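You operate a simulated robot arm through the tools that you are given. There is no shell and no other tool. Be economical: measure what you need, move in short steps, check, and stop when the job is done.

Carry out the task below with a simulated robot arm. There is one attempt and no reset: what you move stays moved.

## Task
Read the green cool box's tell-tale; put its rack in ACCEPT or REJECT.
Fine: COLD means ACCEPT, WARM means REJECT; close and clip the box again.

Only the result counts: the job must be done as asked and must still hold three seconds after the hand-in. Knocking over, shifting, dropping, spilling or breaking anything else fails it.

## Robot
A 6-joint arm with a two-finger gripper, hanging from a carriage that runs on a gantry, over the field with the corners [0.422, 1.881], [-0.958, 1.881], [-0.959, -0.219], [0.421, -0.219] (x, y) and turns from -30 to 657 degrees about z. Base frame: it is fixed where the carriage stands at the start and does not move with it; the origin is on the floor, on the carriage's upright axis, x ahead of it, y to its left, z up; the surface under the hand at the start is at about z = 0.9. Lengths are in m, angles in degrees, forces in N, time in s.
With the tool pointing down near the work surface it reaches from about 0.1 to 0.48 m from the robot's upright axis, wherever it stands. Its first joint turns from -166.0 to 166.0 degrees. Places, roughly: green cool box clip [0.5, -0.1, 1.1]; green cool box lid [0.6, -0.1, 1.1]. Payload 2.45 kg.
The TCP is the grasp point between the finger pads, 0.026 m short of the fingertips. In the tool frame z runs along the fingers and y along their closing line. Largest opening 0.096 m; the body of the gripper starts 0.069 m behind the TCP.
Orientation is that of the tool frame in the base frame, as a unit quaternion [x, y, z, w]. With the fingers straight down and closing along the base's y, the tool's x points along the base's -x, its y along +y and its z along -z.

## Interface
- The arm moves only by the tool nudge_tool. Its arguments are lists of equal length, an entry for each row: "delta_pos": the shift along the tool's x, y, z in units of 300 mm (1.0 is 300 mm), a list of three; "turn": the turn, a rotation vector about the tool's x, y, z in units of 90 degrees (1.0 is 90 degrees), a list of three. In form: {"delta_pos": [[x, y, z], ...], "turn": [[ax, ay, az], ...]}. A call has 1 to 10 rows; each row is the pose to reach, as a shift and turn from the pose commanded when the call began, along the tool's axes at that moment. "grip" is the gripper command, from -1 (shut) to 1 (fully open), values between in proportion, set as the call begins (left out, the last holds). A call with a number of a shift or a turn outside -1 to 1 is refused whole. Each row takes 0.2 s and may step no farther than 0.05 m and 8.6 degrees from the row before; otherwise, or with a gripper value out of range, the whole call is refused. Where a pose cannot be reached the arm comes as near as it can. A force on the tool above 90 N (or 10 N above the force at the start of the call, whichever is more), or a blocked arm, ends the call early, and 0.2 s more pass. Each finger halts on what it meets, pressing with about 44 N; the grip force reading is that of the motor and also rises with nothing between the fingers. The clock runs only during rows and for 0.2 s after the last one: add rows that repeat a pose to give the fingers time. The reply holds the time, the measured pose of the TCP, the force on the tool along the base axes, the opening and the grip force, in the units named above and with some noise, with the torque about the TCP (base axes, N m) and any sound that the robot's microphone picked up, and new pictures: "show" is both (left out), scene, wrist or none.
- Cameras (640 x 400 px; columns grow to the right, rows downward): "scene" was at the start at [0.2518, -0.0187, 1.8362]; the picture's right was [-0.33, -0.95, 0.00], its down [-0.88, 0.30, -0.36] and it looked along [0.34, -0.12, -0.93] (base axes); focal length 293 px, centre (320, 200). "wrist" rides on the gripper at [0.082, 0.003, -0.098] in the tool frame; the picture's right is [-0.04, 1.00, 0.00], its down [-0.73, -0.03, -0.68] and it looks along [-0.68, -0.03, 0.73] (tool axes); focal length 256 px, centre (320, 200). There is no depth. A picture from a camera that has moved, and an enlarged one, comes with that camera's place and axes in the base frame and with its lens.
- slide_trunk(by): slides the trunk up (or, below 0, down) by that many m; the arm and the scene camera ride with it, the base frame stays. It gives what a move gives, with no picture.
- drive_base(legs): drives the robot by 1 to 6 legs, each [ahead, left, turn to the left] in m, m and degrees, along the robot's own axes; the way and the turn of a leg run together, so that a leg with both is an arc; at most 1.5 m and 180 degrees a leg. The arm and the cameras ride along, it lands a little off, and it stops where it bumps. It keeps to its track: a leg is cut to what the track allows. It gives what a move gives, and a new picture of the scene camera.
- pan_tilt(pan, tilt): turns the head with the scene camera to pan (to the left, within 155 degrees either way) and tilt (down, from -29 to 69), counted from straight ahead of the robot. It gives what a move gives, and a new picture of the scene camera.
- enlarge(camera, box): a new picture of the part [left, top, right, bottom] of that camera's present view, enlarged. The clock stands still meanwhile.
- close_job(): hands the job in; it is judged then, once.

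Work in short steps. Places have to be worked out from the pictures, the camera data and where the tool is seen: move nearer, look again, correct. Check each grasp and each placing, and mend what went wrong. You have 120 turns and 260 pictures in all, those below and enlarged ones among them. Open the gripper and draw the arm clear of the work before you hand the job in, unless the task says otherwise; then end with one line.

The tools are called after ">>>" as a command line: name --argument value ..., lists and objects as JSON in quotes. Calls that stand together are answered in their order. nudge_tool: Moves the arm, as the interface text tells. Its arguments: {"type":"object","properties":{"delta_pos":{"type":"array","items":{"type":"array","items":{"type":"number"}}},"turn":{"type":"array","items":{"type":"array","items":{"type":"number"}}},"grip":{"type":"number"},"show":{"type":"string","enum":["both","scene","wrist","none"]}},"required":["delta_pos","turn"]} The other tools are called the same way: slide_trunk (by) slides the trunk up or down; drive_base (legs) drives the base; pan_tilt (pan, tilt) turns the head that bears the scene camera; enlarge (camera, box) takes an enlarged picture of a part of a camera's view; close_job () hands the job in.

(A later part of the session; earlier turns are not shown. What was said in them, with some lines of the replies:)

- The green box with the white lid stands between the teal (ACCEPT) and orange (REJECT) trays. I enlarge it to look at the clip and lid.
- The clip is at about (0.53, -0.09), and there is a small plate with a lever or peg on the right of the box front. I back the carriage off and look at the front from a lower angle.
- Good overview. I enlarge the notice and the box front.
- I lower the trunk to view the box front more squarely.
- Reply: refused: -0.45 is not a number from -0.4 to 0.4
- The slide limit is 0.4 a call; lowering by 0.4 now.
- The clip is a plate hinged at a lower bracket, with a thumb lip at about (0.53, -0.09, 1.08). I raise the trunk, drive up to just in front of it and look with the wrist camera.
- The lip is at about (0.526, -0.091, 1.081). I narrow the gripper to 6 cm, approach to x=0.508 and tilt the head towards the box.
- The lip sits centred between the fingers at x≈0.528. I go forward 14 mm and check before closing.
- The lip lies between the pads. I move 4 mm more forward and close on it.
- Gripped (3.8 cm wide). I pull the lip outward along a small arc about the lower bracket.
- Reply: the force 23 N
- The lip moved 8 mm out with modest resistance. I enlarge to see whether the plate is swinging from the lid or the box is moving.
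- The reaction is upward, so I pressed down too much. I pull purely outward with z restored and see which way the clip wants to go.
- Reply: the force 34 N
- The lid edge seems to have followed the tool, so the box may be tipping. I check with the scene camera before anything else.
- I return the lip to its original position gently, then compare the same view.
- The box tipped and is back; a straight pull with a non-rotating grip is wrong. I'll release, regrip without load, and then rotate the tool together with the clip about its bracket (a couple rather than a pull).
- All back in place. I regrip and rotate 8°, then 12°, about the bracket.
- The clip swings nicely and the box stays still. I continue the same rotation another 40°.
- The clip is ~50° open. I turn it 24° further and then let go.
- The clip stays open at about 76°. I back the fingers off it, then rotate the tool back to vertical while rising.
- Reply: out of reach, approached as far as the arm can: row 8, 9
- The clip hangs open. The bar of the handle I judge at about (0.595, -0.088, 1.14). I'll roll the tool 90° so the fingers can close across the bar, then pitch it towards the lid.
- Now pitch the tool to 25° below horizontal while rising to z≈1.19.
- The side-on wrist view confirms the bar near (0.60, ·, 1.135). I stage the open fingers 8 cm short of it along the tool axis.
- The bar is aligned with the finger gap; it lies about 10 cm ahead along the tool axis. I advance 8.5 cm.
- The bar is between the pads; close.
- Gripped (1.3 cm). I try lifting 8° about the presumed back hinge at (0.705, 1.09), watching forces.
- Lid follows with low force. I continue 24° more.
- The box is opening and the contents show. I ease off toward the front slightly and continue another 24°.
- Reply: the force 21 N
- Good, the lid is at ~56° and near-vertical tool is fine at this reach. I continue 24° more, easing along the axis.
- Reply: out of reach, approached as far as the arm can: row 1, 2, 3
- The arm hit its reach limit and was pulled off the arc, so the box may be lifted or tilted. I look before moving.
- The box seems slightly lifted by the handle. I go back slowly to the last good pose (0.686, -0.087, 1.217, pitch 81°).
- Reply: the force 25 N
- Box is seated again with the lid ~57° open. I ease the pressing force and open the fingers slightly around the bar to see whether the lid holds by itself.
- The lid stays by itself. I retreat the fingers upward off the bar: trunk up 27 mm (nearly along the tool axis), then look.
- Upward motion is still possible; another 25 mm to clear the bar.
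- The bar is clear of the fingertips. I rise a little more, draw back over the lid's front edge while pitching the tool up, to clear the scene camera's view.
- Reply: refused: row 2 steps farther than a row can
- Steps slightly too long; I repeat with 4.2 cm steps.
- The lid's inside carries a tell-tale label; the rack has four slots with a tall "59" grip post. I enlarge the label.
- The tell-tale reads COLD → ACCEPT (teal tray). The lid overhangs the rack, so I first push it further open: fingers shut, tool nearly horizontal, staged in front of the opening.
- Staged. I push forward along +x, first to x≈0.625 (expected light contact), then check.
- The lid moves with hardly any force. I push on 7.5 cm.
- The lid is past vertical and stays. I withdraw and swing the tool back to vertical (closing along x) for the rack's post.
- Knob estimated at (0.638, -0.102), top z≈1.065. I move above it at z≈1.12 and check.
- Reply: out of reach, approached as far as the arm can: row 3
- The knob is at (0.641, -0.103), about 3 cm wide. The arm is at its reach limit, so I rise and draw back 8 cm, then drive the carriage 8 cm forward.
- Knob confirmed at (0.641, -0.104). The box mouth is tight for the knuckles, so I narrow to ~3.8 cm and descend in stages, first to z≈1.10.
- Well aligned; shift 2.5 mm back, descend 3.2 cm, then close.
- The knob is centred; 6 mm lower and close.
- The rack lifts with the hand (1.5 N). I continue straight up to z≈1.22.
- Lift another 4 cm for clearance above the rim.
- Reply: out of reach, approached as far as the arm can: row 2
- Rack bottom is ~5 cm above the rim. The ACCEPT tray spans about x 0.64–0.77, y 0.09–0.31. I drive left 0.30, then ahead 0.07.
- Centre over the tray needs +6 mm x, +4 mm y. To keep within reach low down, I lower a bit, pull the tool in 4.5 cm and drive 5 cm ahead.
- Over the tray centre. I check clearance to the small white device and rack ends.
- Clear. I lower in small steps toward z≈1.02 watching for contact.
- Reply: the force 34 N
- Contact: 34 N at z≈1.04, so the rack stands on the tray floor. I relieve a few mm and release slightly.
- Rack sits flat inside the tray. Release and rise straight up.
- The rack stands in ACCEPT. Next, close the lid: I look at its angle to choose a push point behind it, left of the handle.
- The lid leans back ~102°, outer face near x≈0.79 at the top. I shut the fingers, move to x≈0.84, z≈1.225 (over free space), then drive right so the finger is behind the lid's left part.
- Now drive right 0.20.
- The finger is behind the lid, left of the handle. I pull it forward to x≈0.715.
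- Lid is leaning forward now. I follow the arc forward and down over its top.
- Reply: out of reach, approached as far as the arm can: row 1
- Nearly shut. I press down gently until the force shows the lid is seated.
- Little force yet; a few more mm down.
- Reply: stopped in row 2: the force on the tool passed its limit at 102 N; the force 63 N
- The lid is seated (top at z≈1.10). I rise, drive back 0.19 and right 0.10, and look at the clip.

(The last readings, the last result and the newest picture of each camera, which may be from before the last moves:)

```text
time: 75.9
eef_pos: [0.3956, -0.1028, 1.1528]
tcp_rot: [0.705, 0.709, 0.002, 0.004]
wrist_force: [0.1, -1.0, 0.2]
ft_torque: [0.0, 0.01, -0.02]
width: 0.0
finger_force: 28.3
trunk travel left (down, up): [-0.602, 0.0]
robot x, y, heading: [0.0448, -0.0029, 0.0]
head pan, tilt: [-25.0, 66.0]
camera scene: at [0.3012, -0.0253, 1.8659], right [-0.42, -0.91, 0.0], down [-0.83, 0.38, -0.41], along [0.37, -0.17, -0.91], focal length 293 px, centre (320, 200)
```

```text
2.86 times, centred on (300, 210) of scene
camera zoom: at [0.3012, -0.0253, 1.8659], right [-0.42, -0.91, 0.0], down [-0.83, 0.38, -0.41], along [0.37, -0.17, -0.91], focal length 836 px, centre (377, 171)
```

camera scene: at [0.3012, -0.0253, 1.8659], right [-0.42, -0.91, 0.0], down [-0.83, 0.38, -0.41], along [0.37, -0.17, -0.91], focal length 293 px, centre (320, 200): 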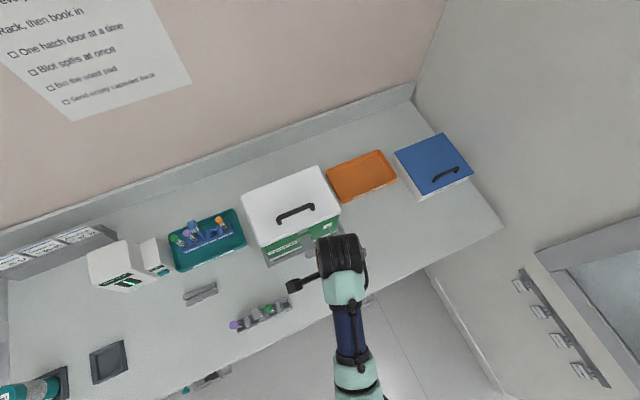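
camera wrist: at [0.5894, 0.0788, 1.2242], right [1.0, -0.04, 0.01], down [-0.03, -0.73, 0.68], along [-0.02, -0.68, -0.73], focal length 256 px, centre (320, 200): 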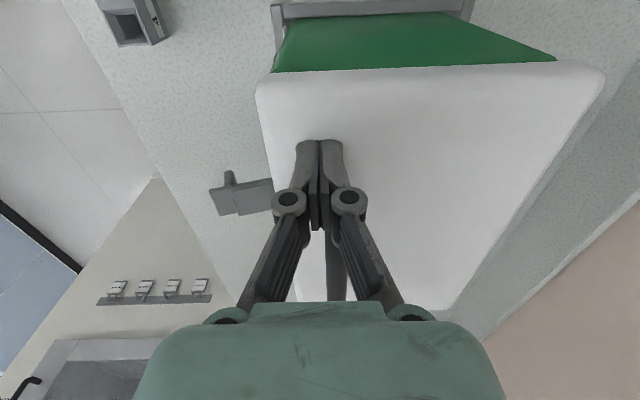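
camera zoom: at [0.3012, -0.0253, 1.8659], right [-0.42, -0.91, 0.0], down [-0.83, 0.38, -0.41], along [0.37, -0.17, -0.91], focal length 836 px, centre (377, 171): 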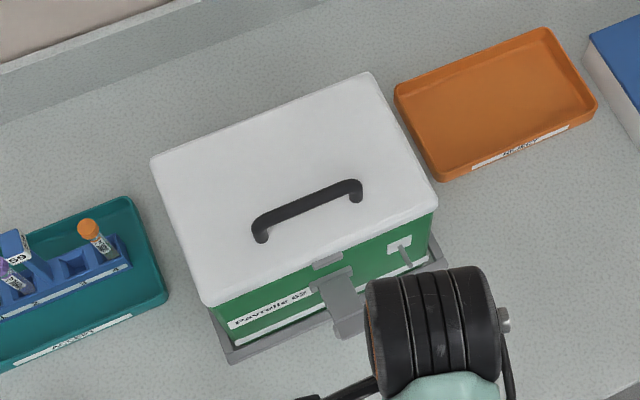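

Lid closed, clip hanging open. I roll the tool back −90° (closing along y) and open the fingers.

>>> nudge_tool --delta_pos '[[0, 0, 0], [0, 0, 0], [0, 0, 0], [0, 0, 0], [0, 0, 0], [0, 0, 0]]' --turn '[[0, 0, -0.09], [0, 0, -0.18], [0, 0, -0.27], [0, 0, -0.36], [0, 0, -0.45], [0, 0, -0.5]]' --grip 0.3 --show "none"

>>> nudge_tool --delta_pos '[[0, 0, 0], [0, 0, 0], [0, 0, 0], [0, 0, 0], [0, 0, 0], [0, 0, 0]]' --turn '[[0, 0, -0.09], [0, 0, -0.18], [0, 0, -0.27], [0, 0, -0.36], [0, 0, -0.45], [0, 0, -0.5]]' --show "wrist"

```text
time: 77.3
eef_pos: [0.3959, -0.1025, 1.1538]
tcp_rot: [0.38, 0.925, 0.0, 0.004]
wrist_force: [-1.1, 0.6, -0.3]
ft_torque: [0.02, -0.02, 0.01]
width: 0.0623
finger_force: 0.1
trunk travel left (down, up): [-0.602, 0.0]
robot x, y, heading: [0.0501, -0.0046, 0.3]
head pan, tilt: [-25.0, 66.0]
```

```text
time: 78.7
eef_pos: [0.3958, -0.1024, 1.1546]
tcp_rot: [-0.003, 1.0, -0.001, 0.004]
wrist_force: [0.1, -0.3, 0.0]
ft_torque: [0.01, 0.04, 0.0]
width: 0.0627
finger_force: 0.0
trunk travel left (down, up): [-0.602, 0.0]
robot x, y, heading: [0.0507, -0.002, 0.2]
head pan, tilt: [-25.0, 66.0]
camera wrist: at [0.3139, -0.0997, 1.2516], right [0.03, 1.0, 0.0], down [0.73, -0.02, 0.68], along [0.68, -0.02, -0.73], focal length 256 px, centre (320, 200)
```

wrist: 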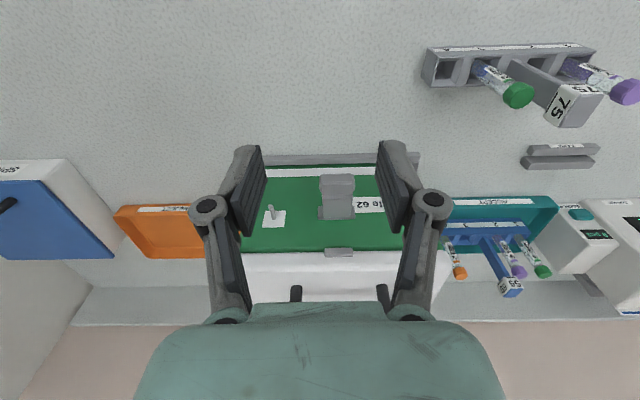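

Now pitch the tool to 14° below horizontal at the staging spot (0.41, -0.091, 1.062), the reverse of the earlier exit.

>>> nudge_tool --delta_pos '[[-0.005, 0.004, 0.034], [-0.01, 0.008, 0.068], [-0.016, 0.012, 0.102], [-0.021, 0.017, 0.136], [-0.026, 0.021, 0.17], [-0.031, 0.025, 0.204], [-0.036, 0.03, 0.239], [-0.042, 0.034, 0.273], [-0.047, 0.038, 0.307]]' --turn '[[0, -0.0938, 0], [0, -0.1876, 0], [0, -0.2814, 0], [0, -0.3752, 0], [0, -0.469, 0], [0, -0.5628, 0], [0, -0.6566, 0], [0, -0.7504, 0], [0, -0.8442, 0]]' --show "wrist"

```text
time: 80.7
eef_pos: [0.4095, -0.0919, 1.0611]
tcp_rot: [-0.002, 0.786, 0.001, 0.618]
wrist_force: [-0.1, 0.5, -0.8]
ft_torque: [-0.01, -0.03, -0.01]
width: 0.0624
finger_force: 0.1
trunk travel left (down, up): [-0.602, 0.0]
robot x, y, heading: [0.046, -0.0003, -0.0]
head pan, tilt: [-25.0, 66.0]
camera wrist: at [0.2955, -0.0884, 1.0052], right [0.01, 1.0, 0.04], down [-0.49, -0.03, 0.87], along [0.87, -0.02, 0.49], focal length 256 px, centre (320, 200)
```

wrist: 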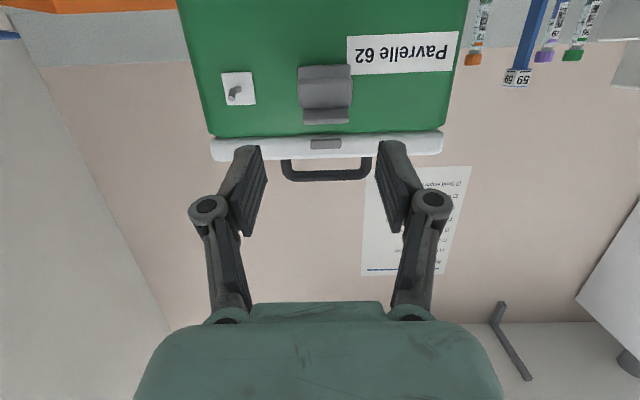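

The clip is where I left it. I advance 9.3 cm along the tool axis to straddle the lip and grip it.

>>> nudge_tool --delta_pos '[[0, 0.01, 0.12], [0, 0.01, 0.24], [0, 0.01, 0.31]]' --turn '[[0, 0, 0], [0, 0, 0], [0, 0, 0]]' --show "wrist"

>>> enlarge --camera "wrist" --box '[220, 80, 420, 260]'

```text
time: 81.5
eef_pos: [0.4991, -0.0866, 1.0386]
tcp_rot: [-0.003, 0.786, 0.001, 0.619]
wrist_force: [0.1, 0.3, -0.9]
ft_torque: [0.04, -0.04, -0.01]
width: 0.0624
finger_force: 0.0
trunk travel left (down, up): [-0.602, 0.0]
robot x, y, heading: [0.0481, -0.0033, 0.1]
head pan, tilt: [-25.0, 66.0]
camera wrist: at [0.3861, -0.0847, 0.983], right [0.0, 1.0, 0.04], down [-0.49, -0.03, 0.87], along [0.87, -0.02, 0.49], focal length 256 px, centre (320, 200)
```

wrist: 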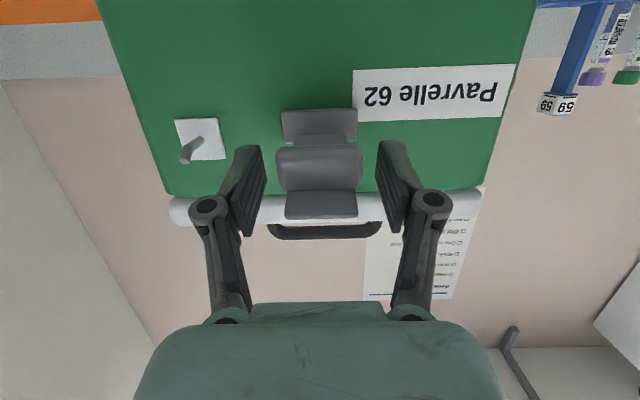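

```text
2.22 times, centred on (320, 170) of wrist
camera zoom: at [0.3861, -0.0847, 0.983], right [0.0, 1.0, 0.04], down [-0.49, -0.03, 0.87], along [0.87, -0.02, 0.49], focal length 569 px, centre (320, 267)
```

zoom: 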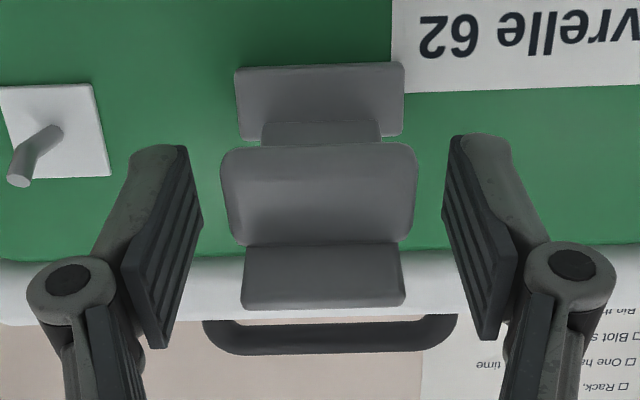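

Lip between the pads as before. Close, then rotate back 40° about the hinge.

>>> nudge_tool --delta_pos '[[0, 0, 0], [0, 0, 0], [0, 0, 0]]' --turn '[[0, 0, 0], [0, 0, 0], [0, 0, 0]]' --grip -0.6 --show "none"

>>> nudge_tool --delta_pos '[[-0.0176, 0, -0.0048], [-0.0357, 0, -0.0072], [-0.0539, 0, -0.007], [-0.0719, 0, -0.0042], [-0.0894, 0, 0.001]]' --turn '[[0, 0.0889, 0], [0, 0.1778, 0], [0, 0.2667, 0], [0, 0.3556, 0], [0, 0.4444, 0]]' --show "wrist"

```text
time: 82.3
eef_pos: [0.4994, -0.0874, 1.0395]
tcp_rot: [-0.003, 0.786, 0.001, 0.618]
wrist_force: [2.7, 0.4, 0.5]
ft_torque: [0.06, 0.06, -0.03]
width: 0.0382
finger_force: 44.4
trunk travel left (down, up): [-0.602, 0.0]
robot x, y, heading: [0.0485, -0.0008, 0.3]
head pan, tilt: [-25.0, 66.0]
```

```text
time: 83.5
eef_pos: [0.5095, -0.087, 1.0674]
tcp_rot: [-0.002, 0.949, -0.002, 0.314]
wrist_force: [14.9, 2.6, -2.0]
ft_torque: [0.25, -0.56, -0.05]
width: 0.0381
finger_force: 43.4
out of reach, approached as far as the arm can: row 2
trunk travel left (down, up): [-0.602, 0.0]
robot x, y, heading: [0.0472, -0.0049, 0.1]
head pan, tilt: [-25.0, 66.0]
camera wrist: at [0.3869, -0.0839, 1.098], right [0.03, 1.0, 0.02], down [0.18, -0.03, 0.98], along [0.98, -0.02, -0.18], focal length 256 px, centre (320, 200)
```

wrist: 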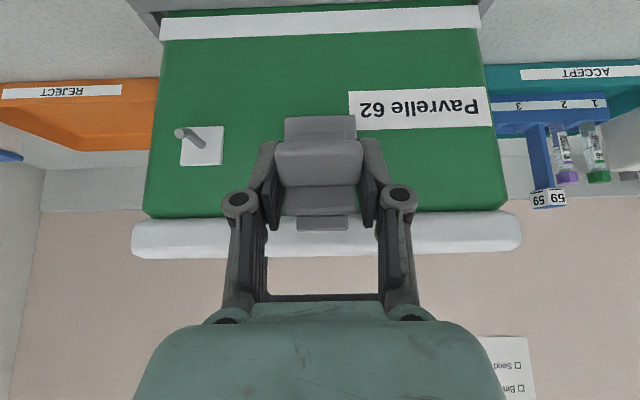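

Swinging closed. Rotate the remaining ~37°.

>>> nudge_tool --delta_pos '[[-0.0176, 0, -0.0048], [-0.0357, 0, -0.0072], [-0.0539, 0, -0.007], [-0.0719, 0, -0.0042], [-0.082, 0, -0.0015]]' --turn '[[0, 0.0889, 0], [0, 0.1778, 0], [0, 0.2667, 0], [0, 0.3556, 0], [0, 0.407, 0]]' --show "wrist"

>>> enlarge --camera "wrist" --box '[200, 100, 440, 280]'

```text
time: 84.7
eef_pos: [0.5295, -0.0864, 1.0823]
tcp_rot: [-0.002, 1.0, -0.002, 0.001]
wrist_force: [19.1, 2.2, -20.6]
ft_torque: [0.13, -1.21, -0.42]
width: 0.0385
finger_force: 43.7
trunk travel left (down, up): [-0.602, 0.0]
robot x, y, heading: [0.045, -0.0012, 0.1]
head pan, tilt: [-25.0, 66.0]
camera wrist: at [0.4488, -0.084, 1.1807], right [0.04, 1.0, 0.0], down [0.73, -0.02, 0.68], along [0.68, -0.03, -0.73], focal length 256 px, centre (320, 200)
```

wrist: 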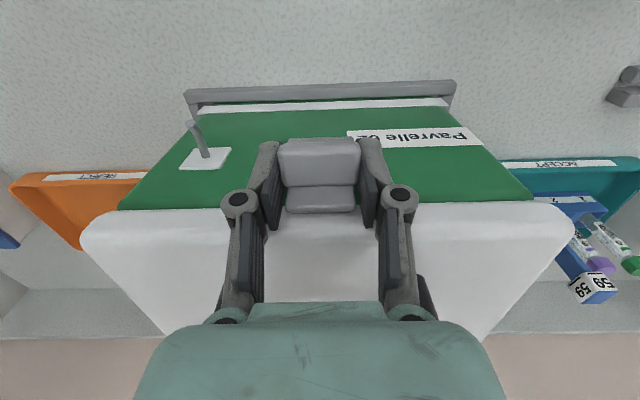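

```text
2.22 times, centred on (320, 190) of wrist
camera zoom: at [0.4488, -0.084, 1.1807], right [0.04, 1.0, 0.0], down [0.73, -0.02, 0.68], along [0.68, -0.03, -0.73], focal length 569 px, centre (320, 222)
```

zoom: 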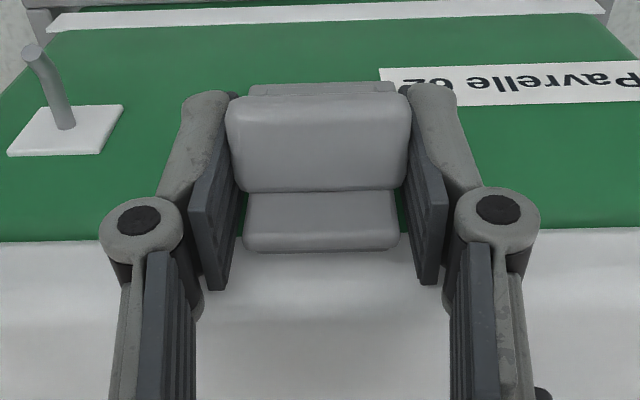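

The clip is nearly shut but slipped in the grip and is tugging on the box. I release to relax and look.

>>> nudge_tool --delta_pos '[[0, 0, 0], [0, 0, 0]]' --turn '[[0, 0, 0], [0, 0, 0]]' --grip 0.3 --show "wrist"

>>> enlarge --camera "wrist" --box '[200, 100, 440, 280]'

```text
time: 85.3
eef_pos: [0.526, -0.0876, 1.08]
tcp_rot: [-0.002, 1.0, 0.0, -0.001]
wrist_force: [0.5, -0.3, -0.8]
ft_torque: [-0.03, 0.01, -0.04]
width: 0.0625
finger_force: 0.0
trunk travel left (down, up): [-0.602, 0.0]
robot x, y, heading: [0.0484, -0.0024, 0.3]
head pan, tilt: [-25.0, 66.0]
camera wrist: at [0.4461, -0.0846, 1.1801], right [0.04, 1.0, 0.0], down [0.74, -0.02, 0.68], along [0.68, -0.03, -0.74], focal length 256 px, centre (320, 200)
```

wrist: 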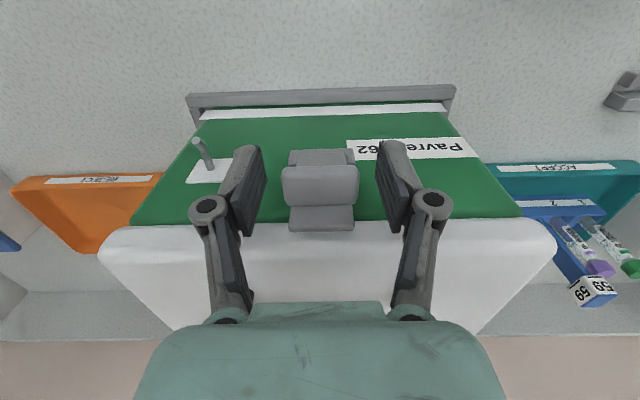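

```text
2.22 times, centred on (320, 190) of wrist
camera zoom: at [0.4461, -0.0846, 1.1801], right [0.04, 1.0, 0.0], down [0.74, -0.02, 0.68], along [0.68, -0.03, -0.74], focal length 569 px, centre (320, 222)
```

zoom: 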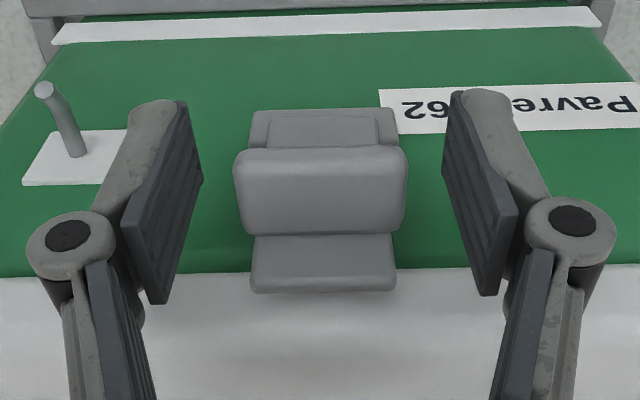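

It now looks shut over the lid tab. I retreat upward/back a little and inspect clip and box seating with both cameras.

>>> nudge_tool --delta_pos '[[0.12, 0, 0], [0.25, 0, -0.05], [0.38, 0, -0.1], [0.48, 0, -0.1]]' --turn '[[0, 0, 0], [0, 0, 0], [0, 0, 0], [0, 0, 0]]' --show "wrist"

>>> enlarge --camera "wrist" --box '[220, 140, 420, 300]'

>>> enlarge --camera "scene" --box '[220, 140, 380, 280]'

```text
time: 86.3
eef_pos: [0.3816, -0.0885, 1.1124]
tcp_rot: [-0.002, 1.0, -0.001, -0.002]
wrist_force: [0.1, -0.8, 0.8]
ft_torque: [0.02, 0.02, -0.01]
width: 0.0625
finger_force: 0.1
trunk travel left (down, up): [-0.602, 0.0]
robot x, y, heading: [0.0488, 0.0007, 0.1]
head pan, tilt: [-25.0, 66.0]
camera wrist: at [0.301, -0.0847, 1.2104], right [0.04, 1.0, 0.0], down [0.74, -0.02, 0.68], along [0.68, -0.03, -0.74], focal length 256 px, centre (320, 200)
```

wrist: 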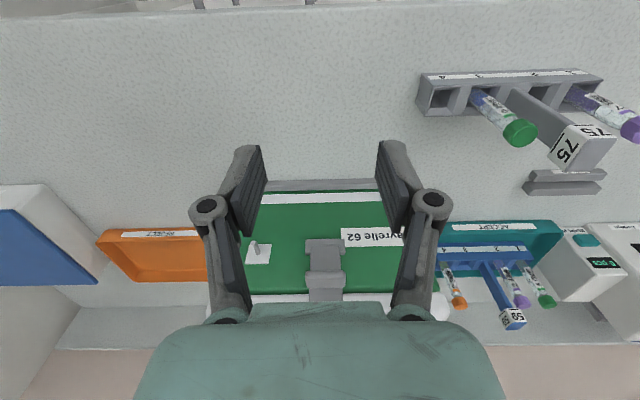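

```text
2.50 times, centred on (320, 220) of wrist
camera zoom: at [0.301, -0.0847, 1.2104], right [0.04, 1.0, 0.0], down [0.74, -0.02, 0.68], along [0.68, -0.03, -0.74], focal length 640 px, centre (320, 150)
```

zoom: 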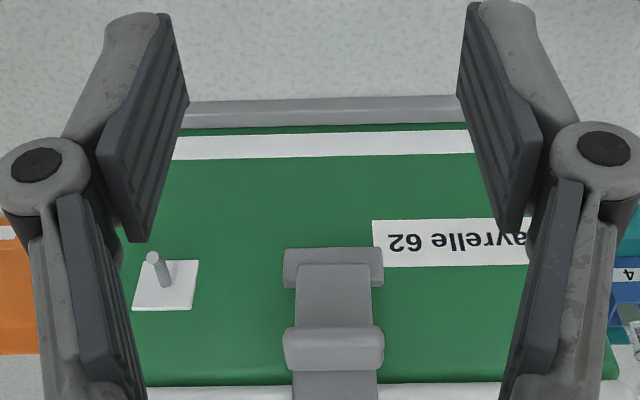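

```text
2.86 times, centred on (300, 210) of scene
camera zoom: at [0.3013, -0.0253, 1.866], right [-0.42, -0.91, 0.0], down [-0.83, 0.38, -0.41], along [0.37, -0.17, -0.91], focal length 836 px, centre (377, 171)
```

zoom: 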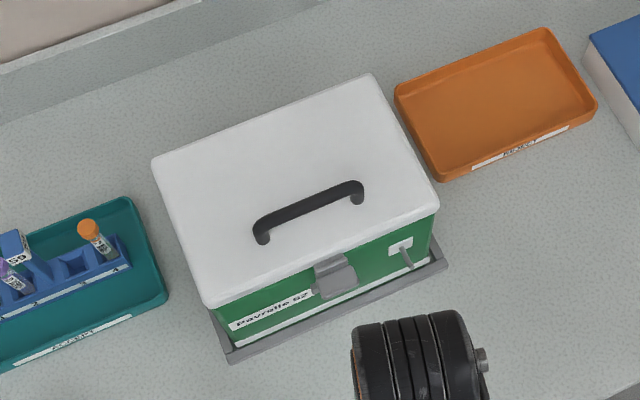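

The clip looks shut and the box unmoved in its tray. I inspect from the same low viewpoint as at the start to compare the clip's angle.

>>> drive_base --legs '[[-0.45, 0, 0]]'

>>> slide_trunk --by -0.4

>>> pan_tilt --pan -6 --tilt 27

>>> enlarge --camera "scene" --box '[300, 220, 370, 265]'

>>> enlarge --camera "scene" --box '[200, 150, 400, 280]'

```text
time: 89.0
eef_pos: [-0.0707, -0.0907, 1.1112]
tcp_rot: [0.001, 1.0, -0.001, -0.002]
wrist_force: [0.1, 0.2, -0.4]
ft_torque: [-0.02, 0.02, 0.01]
width: 0.0623
finger_force: 0.0
trunk travel left (down, up): [-0.602, 0.0]
robot x, y, heading: [-0.4051, -0.0053, -0.1]
head pan, tilt: [-25.0, 66.0]
camera scene: at [-0.1501, -0.0271, 1.866], right [-0.42, -0.91, 0.0], down [-0.83, 0.39, -0.41], along [0.37, -0.17, -0.91], focal length 293 px, centre (320, 200)
```

scene: 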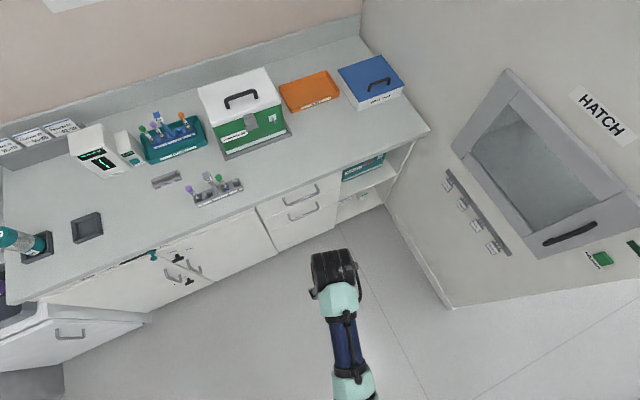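

```text
time: 92.8
eef_pos: [-0.0709, -0.0905, 0.7113]
tcp_rot: [0.001, 1.0, 0.0, -0.002]
wrist_force: [0.2, 0.8, -0.2]
ft_torque: [0.0, -0.02, 0.01]
width: 0.0622
finger_force: 0.0
trunk travel left (down, up): [-0.202, 0.4]
robot x, y, heading: [-0.3979, -0.0014, -0.0]
head pan, tilt: [-25.0, 66.0]
```

```text
time: 93.9
eef_pos: [-0.0699, -0.09, 0.7108]
tcp_rot: [0.002, 1.0, 0.0, -0.002]
wrist_force: [0.2, -0.3, 0.5]
ft_torque: [-0.02, -0.02, -0.02]
width: 0.0625
finger_force: 0.0
trunk travel left (down, up): [-0.202, 0.4]
robot x, y, heading: [-0.4004, -0.0019, -0.3]
head pan, tilt: [-6.0, 27.0]
camera scene: at [-0.1129, -0.0117, 1.5193], right [-0.11, -0.99, 0.0], down [-0.45, 0.05, -0.89], along [0.89, -0.1, -0.45], focal length 293 px, centre (320, 200)
```

scene: 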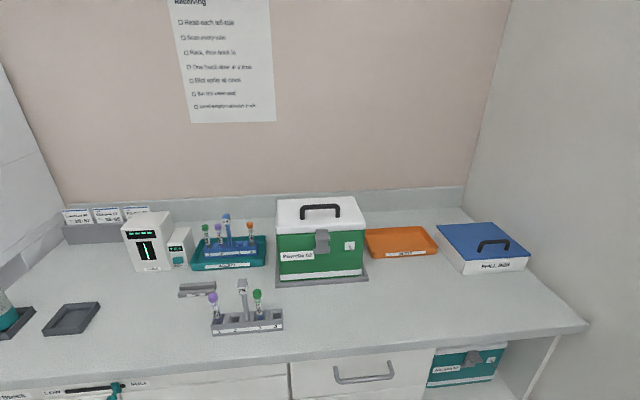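

```text
8.89 times, centred on (335, 242) of scene
camera zoom: at [-0.1129, -0.0117, 1.5193], right [-0.11, -0.99, 0.0], down [-0.45, 0.05, -0.89], along [0.89, -0.1, -0.45], focal length 2601 px, centre (187, -178)
```

zoom: 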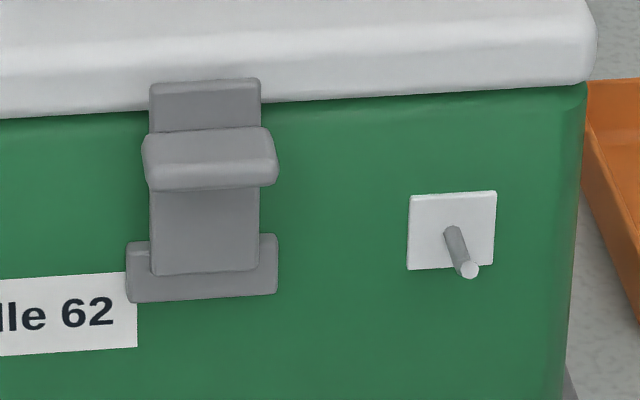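

```text
3.08 times, centred on (300, 215) of scene
camera zoom: at [-0.1129, -0.0117, 1.5193], right [-0.11, -0.99, 0.0], down [-0.45, 0.05, -0.89], along [0.89, -0.1, -0.45], focal length 900 px, centre (382, 154)
```

zoom: 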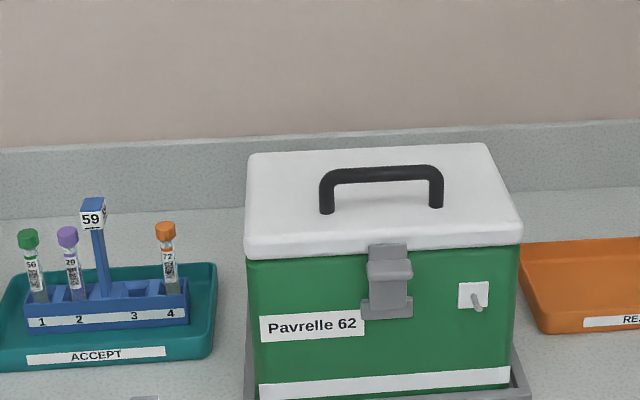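

Clip looks flush and matches the initial view; the rack stands in ACCEPT. For certainty that it is latched I'll give the lip a gentle push with closed fingers.

>>> slide_trunk --by 0.4

>>> drive_base --legs '[[0.45, 0, 0]]'

>>> nudge_tool --delta_pos '[[-0.14, 0, 0.05], [-0.28, 0, 0.1], [-0.36, 0, 0.1]]' --turn '[[0, 0, 0], [0, 0, 0], [0, 0, 0]]' --grip -1 --show "wrist"

```text
time: 97.7
eef_pos: [-0.0706, -0.0894, 1.1112]
tcp_rot: [0.0, 1.0, -0.001, -0.002]
wrist_force: [0.0, 0.8, 0.3]
ft_torque: [0.02, -0.03, -0.04]
width: 0.0625
finger_force: 0.0
trunk travel left (down, up): [-0.602, 0.0]
robot x, y, heading: [-0.405, -0.0043, -0.2]
head pan, tilt: [-6.0, 27.0]
```

```text
time: 100.4
eef_pos: [0.3803, -0.0933, 1.1119]
tcp_rot: [0.002, 1.0, -0.001, -0.002]
wrist_force: [0.9, -0.8, 0.1]
ft_torque: [0.02, -0.01, 0.01]
width: 0.0623
finger_force: 0.0
trunk travel left (down, up): [-0.602, 0.0]
robot x, y, heading: [0.0479, -0.0043, -0.4]
head pan, tilt: [-6.0, 27.0]
camera scene: at [0.3374, -0.0151, 1.9194], right [-0.11, -0.99, 0.0], down [-0.45, 0.05, -0.89], along [0.89, -0.1, -0.45], focal length 293 px, centre (320, 200)
```

scene: 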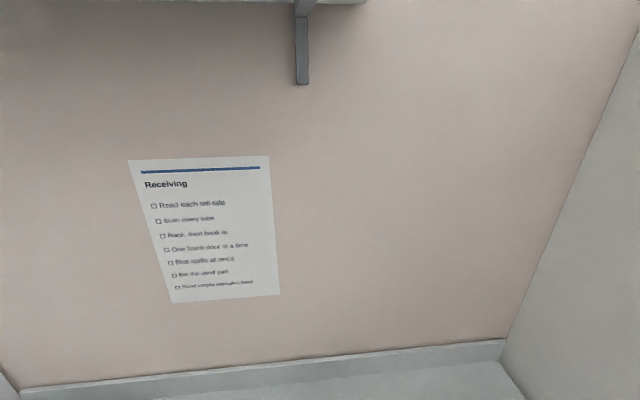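

```text
time: 101.2
eef_pos: [0.4885, -0.0948, 1.0818]
tcp_rot: [0.002, 1.0, 0.0, -0.001]
wrist_force: [-0.2, -0.4, -0.1]
ft_torque: [0.0, -0.01, -0.01]
width: 0.0
finger_force: 28.7
trunk travel left (down, up): [-0.602, 0.0]
robot x, y, heading: [0.0449, -0.0034, -0.2]
head pan, tilt: [-6.0, 27.0]
camera wrist: at [0.4079, -0.0902, 1.1792], right [0.05, 1.0, 0.0], down [0.74, -0.03, 0.68], along [0.68, -0.03, -0.74], focal length 256 px, centre (320, 200)
```

wrist: 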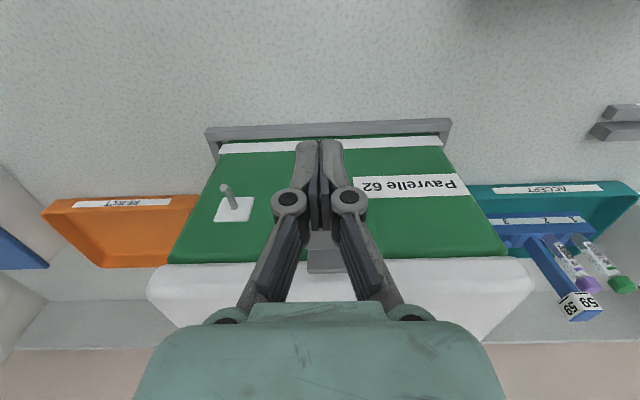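

Lined up with the lip. I push forward in small steps and watch the force.

>>> nudge_tool --delta_pos '[[-0.03, 0.008, 0], [-0.06, 0.012, 0]]' --turn '[[0, 0, 0], [0, 0, 0]]' --show "none"

>>> nudge_tool --delta_pos '[[-0.012, 0, 0], [-0.022, 0, 0]]' --turn '[[0, 0, 0], [0, 0, 0]]' --show "none"

```text
time: 101.8
eef_pos: [0.5065, -0.0899, 1.0806]
tcp_rot: [0.002, 1.0, -0.001, -0.002]
wrist_force: [0.3, -0.9, -0.5]
ft_torque: [-0.02, -0.02, 0.0]
width: 0.0002
finger_force: 28.3
trunk travel left (down, up): [-0.602, 0.0]
robot x, y, heading: [0.049, -0.0014, -0.7]
head pan, tilt: [-6.0, 27.0]
```

```text
time: 102.4
eef_pos: [0.5112, -0.0909, 1.0803]
tcp_rot: [0.003, 1.0, -0.001, -0.003]
wrist_force: [-6.8, -1.1, -1.4]
ft_torque: [-0.03, 0.03, 0.01]
width: 0.0058
finger_force: 28.4
trunk travel left (down, up): [-0.602, 0.0]
robot x, y, heading: [0.0479, -0.0038, -0.3]
head pan, tilt: [-6.0, 27.0]
```

Contact at 7 N; 3 mm more.

>>> nudge_tool --delta_pos '[[-0.007, 0, 0], [-0.012, 0, 0]]' --turn '[[0, 0, 0], [0, 0, 0]]' --show "wrist"

```text
time: 103.0
eef_pos: [0.5125, -0.0904, 1.0797]
tcp_rot: [0.003, 1.0, -0.001, -0.005]
wrist_force: [-16.5, 2.1, 6.1]
ft_torque: [0.09, 0.0, 0.03]
width: 0.006
finger_force: 28.7
trunk travel left (down, up): [-0.602, 0.0]
robot x, y, heading: [0.0462, -0.0027, -0.6]
head pan, tilt: [-6.0, 27.0]
camera wrist: at [0.4334, -0.0868, 1.1787], right [0.05, 1.0, 0.0], down [0.74, -0.03, 0.67], along [0.67, -0.03, -0.74], focal length 256 px, centre (320, 200)
```

wrist: 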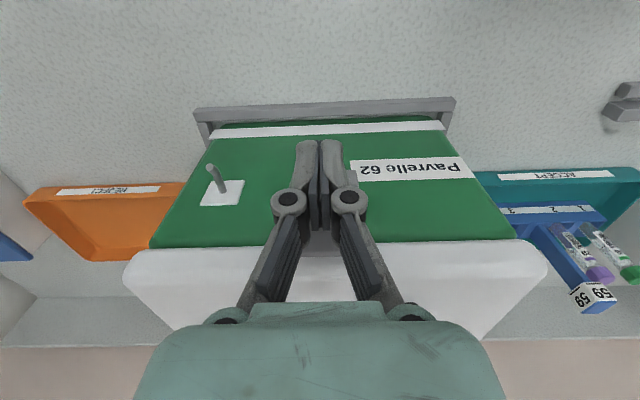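

The clip is solid under 16 N. I back off, open the gripper, drive clear and take a last look.

>>> nudge_tool --delta_pos '[[0.1, 0, 0], [0.24, 0, -0.05], [0.38, 0, -0.1]]' --turn '[[0, 0, 0], [0, 0, 0], [0, 0, 0]]' --show "none"

>>> nudge_tool --delta_pos '[[0, 0, 0], [0, 0, 0], [0, 0, 0]]' --turn '[[0, 0, 0], [0, 0, 0], [0, 0, 0]]' --grip 1 --show "none"

>>> drive_base --legs '[[-0.4, 0, 0]]'

>>> pan_tilt --pan -6 --tilt 45

>>> enlarge --camera "scene" --box '[180, 160, 420, 310]'

```text
time: 103.8
eef_pos: [0.4019, -0.0912, 1.1118]
tcp_rot: [0.002, 1.0, -0.001, -0.001]
wrist_force: [0.3, 0.1, 1.1]
ft_torque: [0.01, 0.02, 0.02]
width: 0.0003
finger_force: 28.1
trunk travel left (down, up): [-0.602, 0.0]
robot x, y, heading: [0.05, -0.004, -0.5]
head pan, tilt: [-6.0, 27.0]
```

```text
time: 104.6
eef_pos: [0.4014, -0.0916, 1.1111]
tcp_rot: [0.002, 1.0, -0.001, -0.002]
wrist_force: [0.8, 0.4, 0.3]
ft_torque: [0.0, 0.0, -0.04]
width: 0.0959
finger_force: 0.2
trunk travel left (down, up): [-0.602, 0.0]
robot x, y, heading: [0.0468, -0.003, -0.2]
head pan, tilt: [-6.0, 27.0]
```

```text
time: 107.1
eef_pos: [-0.0026, -0.0878, 1.1107]
tcp_rot: [0.002, 1.0, -0.001, -0.002]
wrist_force: [0.8, -0.9, -0.1]
ft_torque: [0.02, 0.03, 0.01]
width: 0.0962
finger_force: 0.1
trunk travel left (down, up): [-0.602, 0.0]
robot x, y, heading: [-0.3556, 0.0029, -0.2]
head pan, tilt: [-6.0, 27.0]
camera scene: at [-0.0658, -0.0122, 1.9194], right [-0.11, -0.99, 0.0], down [-0.45, 0.05, -0.89], along [0.89, -0.1, -0.45], focal length 293 px, centre (320, 200)
```

scene: 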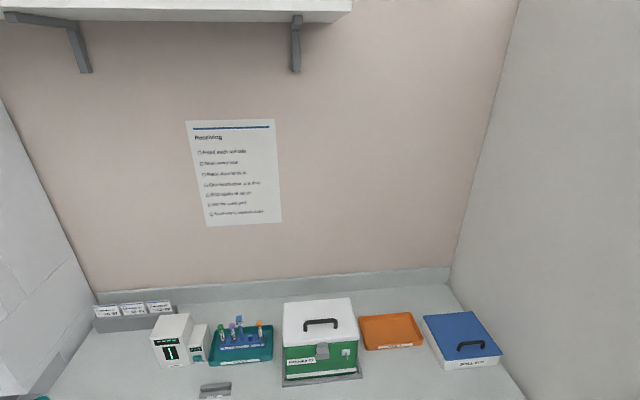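

```text
time: 107.9
eef_pos: [-0.0014, -0.0883, 1.1112]
tcp_rot: [0.003, 1.0, -0.001, -0.002]
wrist_force: [-0.4, -0.2, -0.4]
ft_torque: [0.02, 0.02, -0.02]
width: 0.0959
finger_force: 0.0
trunk travel left (down, up): [-0.602, 0.0]
robot x, y, heading: [-0.3581, 0.0004, -0.3]
head pan, tilt: [-6.0, 45.0]
camera scene: at [-0.0759, -0.0111, 1.8921], right [-0.11, -0.99, 0.0], down [-0.7, 0.08, -0.71], along [0.7, -0.08, -0.71], focal length 293 px, centre (320, 200)
```

scene: 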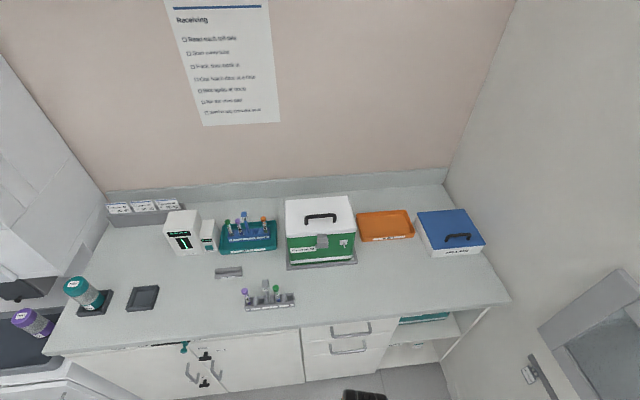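

```text
2.67 times, centred on (300, 235) of scene
camera zoom: at [-0.0759, -0.0111, 1.8921], right [-0.11, -0.99, 0.0], down [-0.7, 0.08, -0.71], along [0.7, -0.08, -0.71], focal length 780 px, centre (373, 107)
```

zoom: 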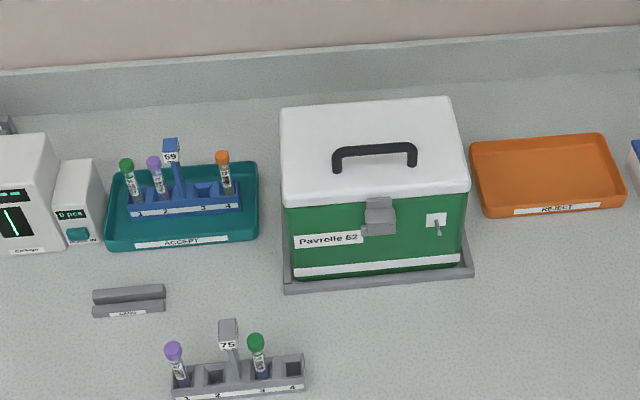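

Everything is in order: rack 59 stands in ACCEPT, the green box is shut and clipped, other items undisturbed. I hand the job in.

>>> close_job

```text
The job is handed in.
```

The green box's tell-tale read COLD, so I put its rack in ACCEPT, closed the box and clipped it again. The box tipped forward while I was working the clip and was slightly lifted while I opened the lid. It settled back in its tray both times, and the last pictures show everything else in place.
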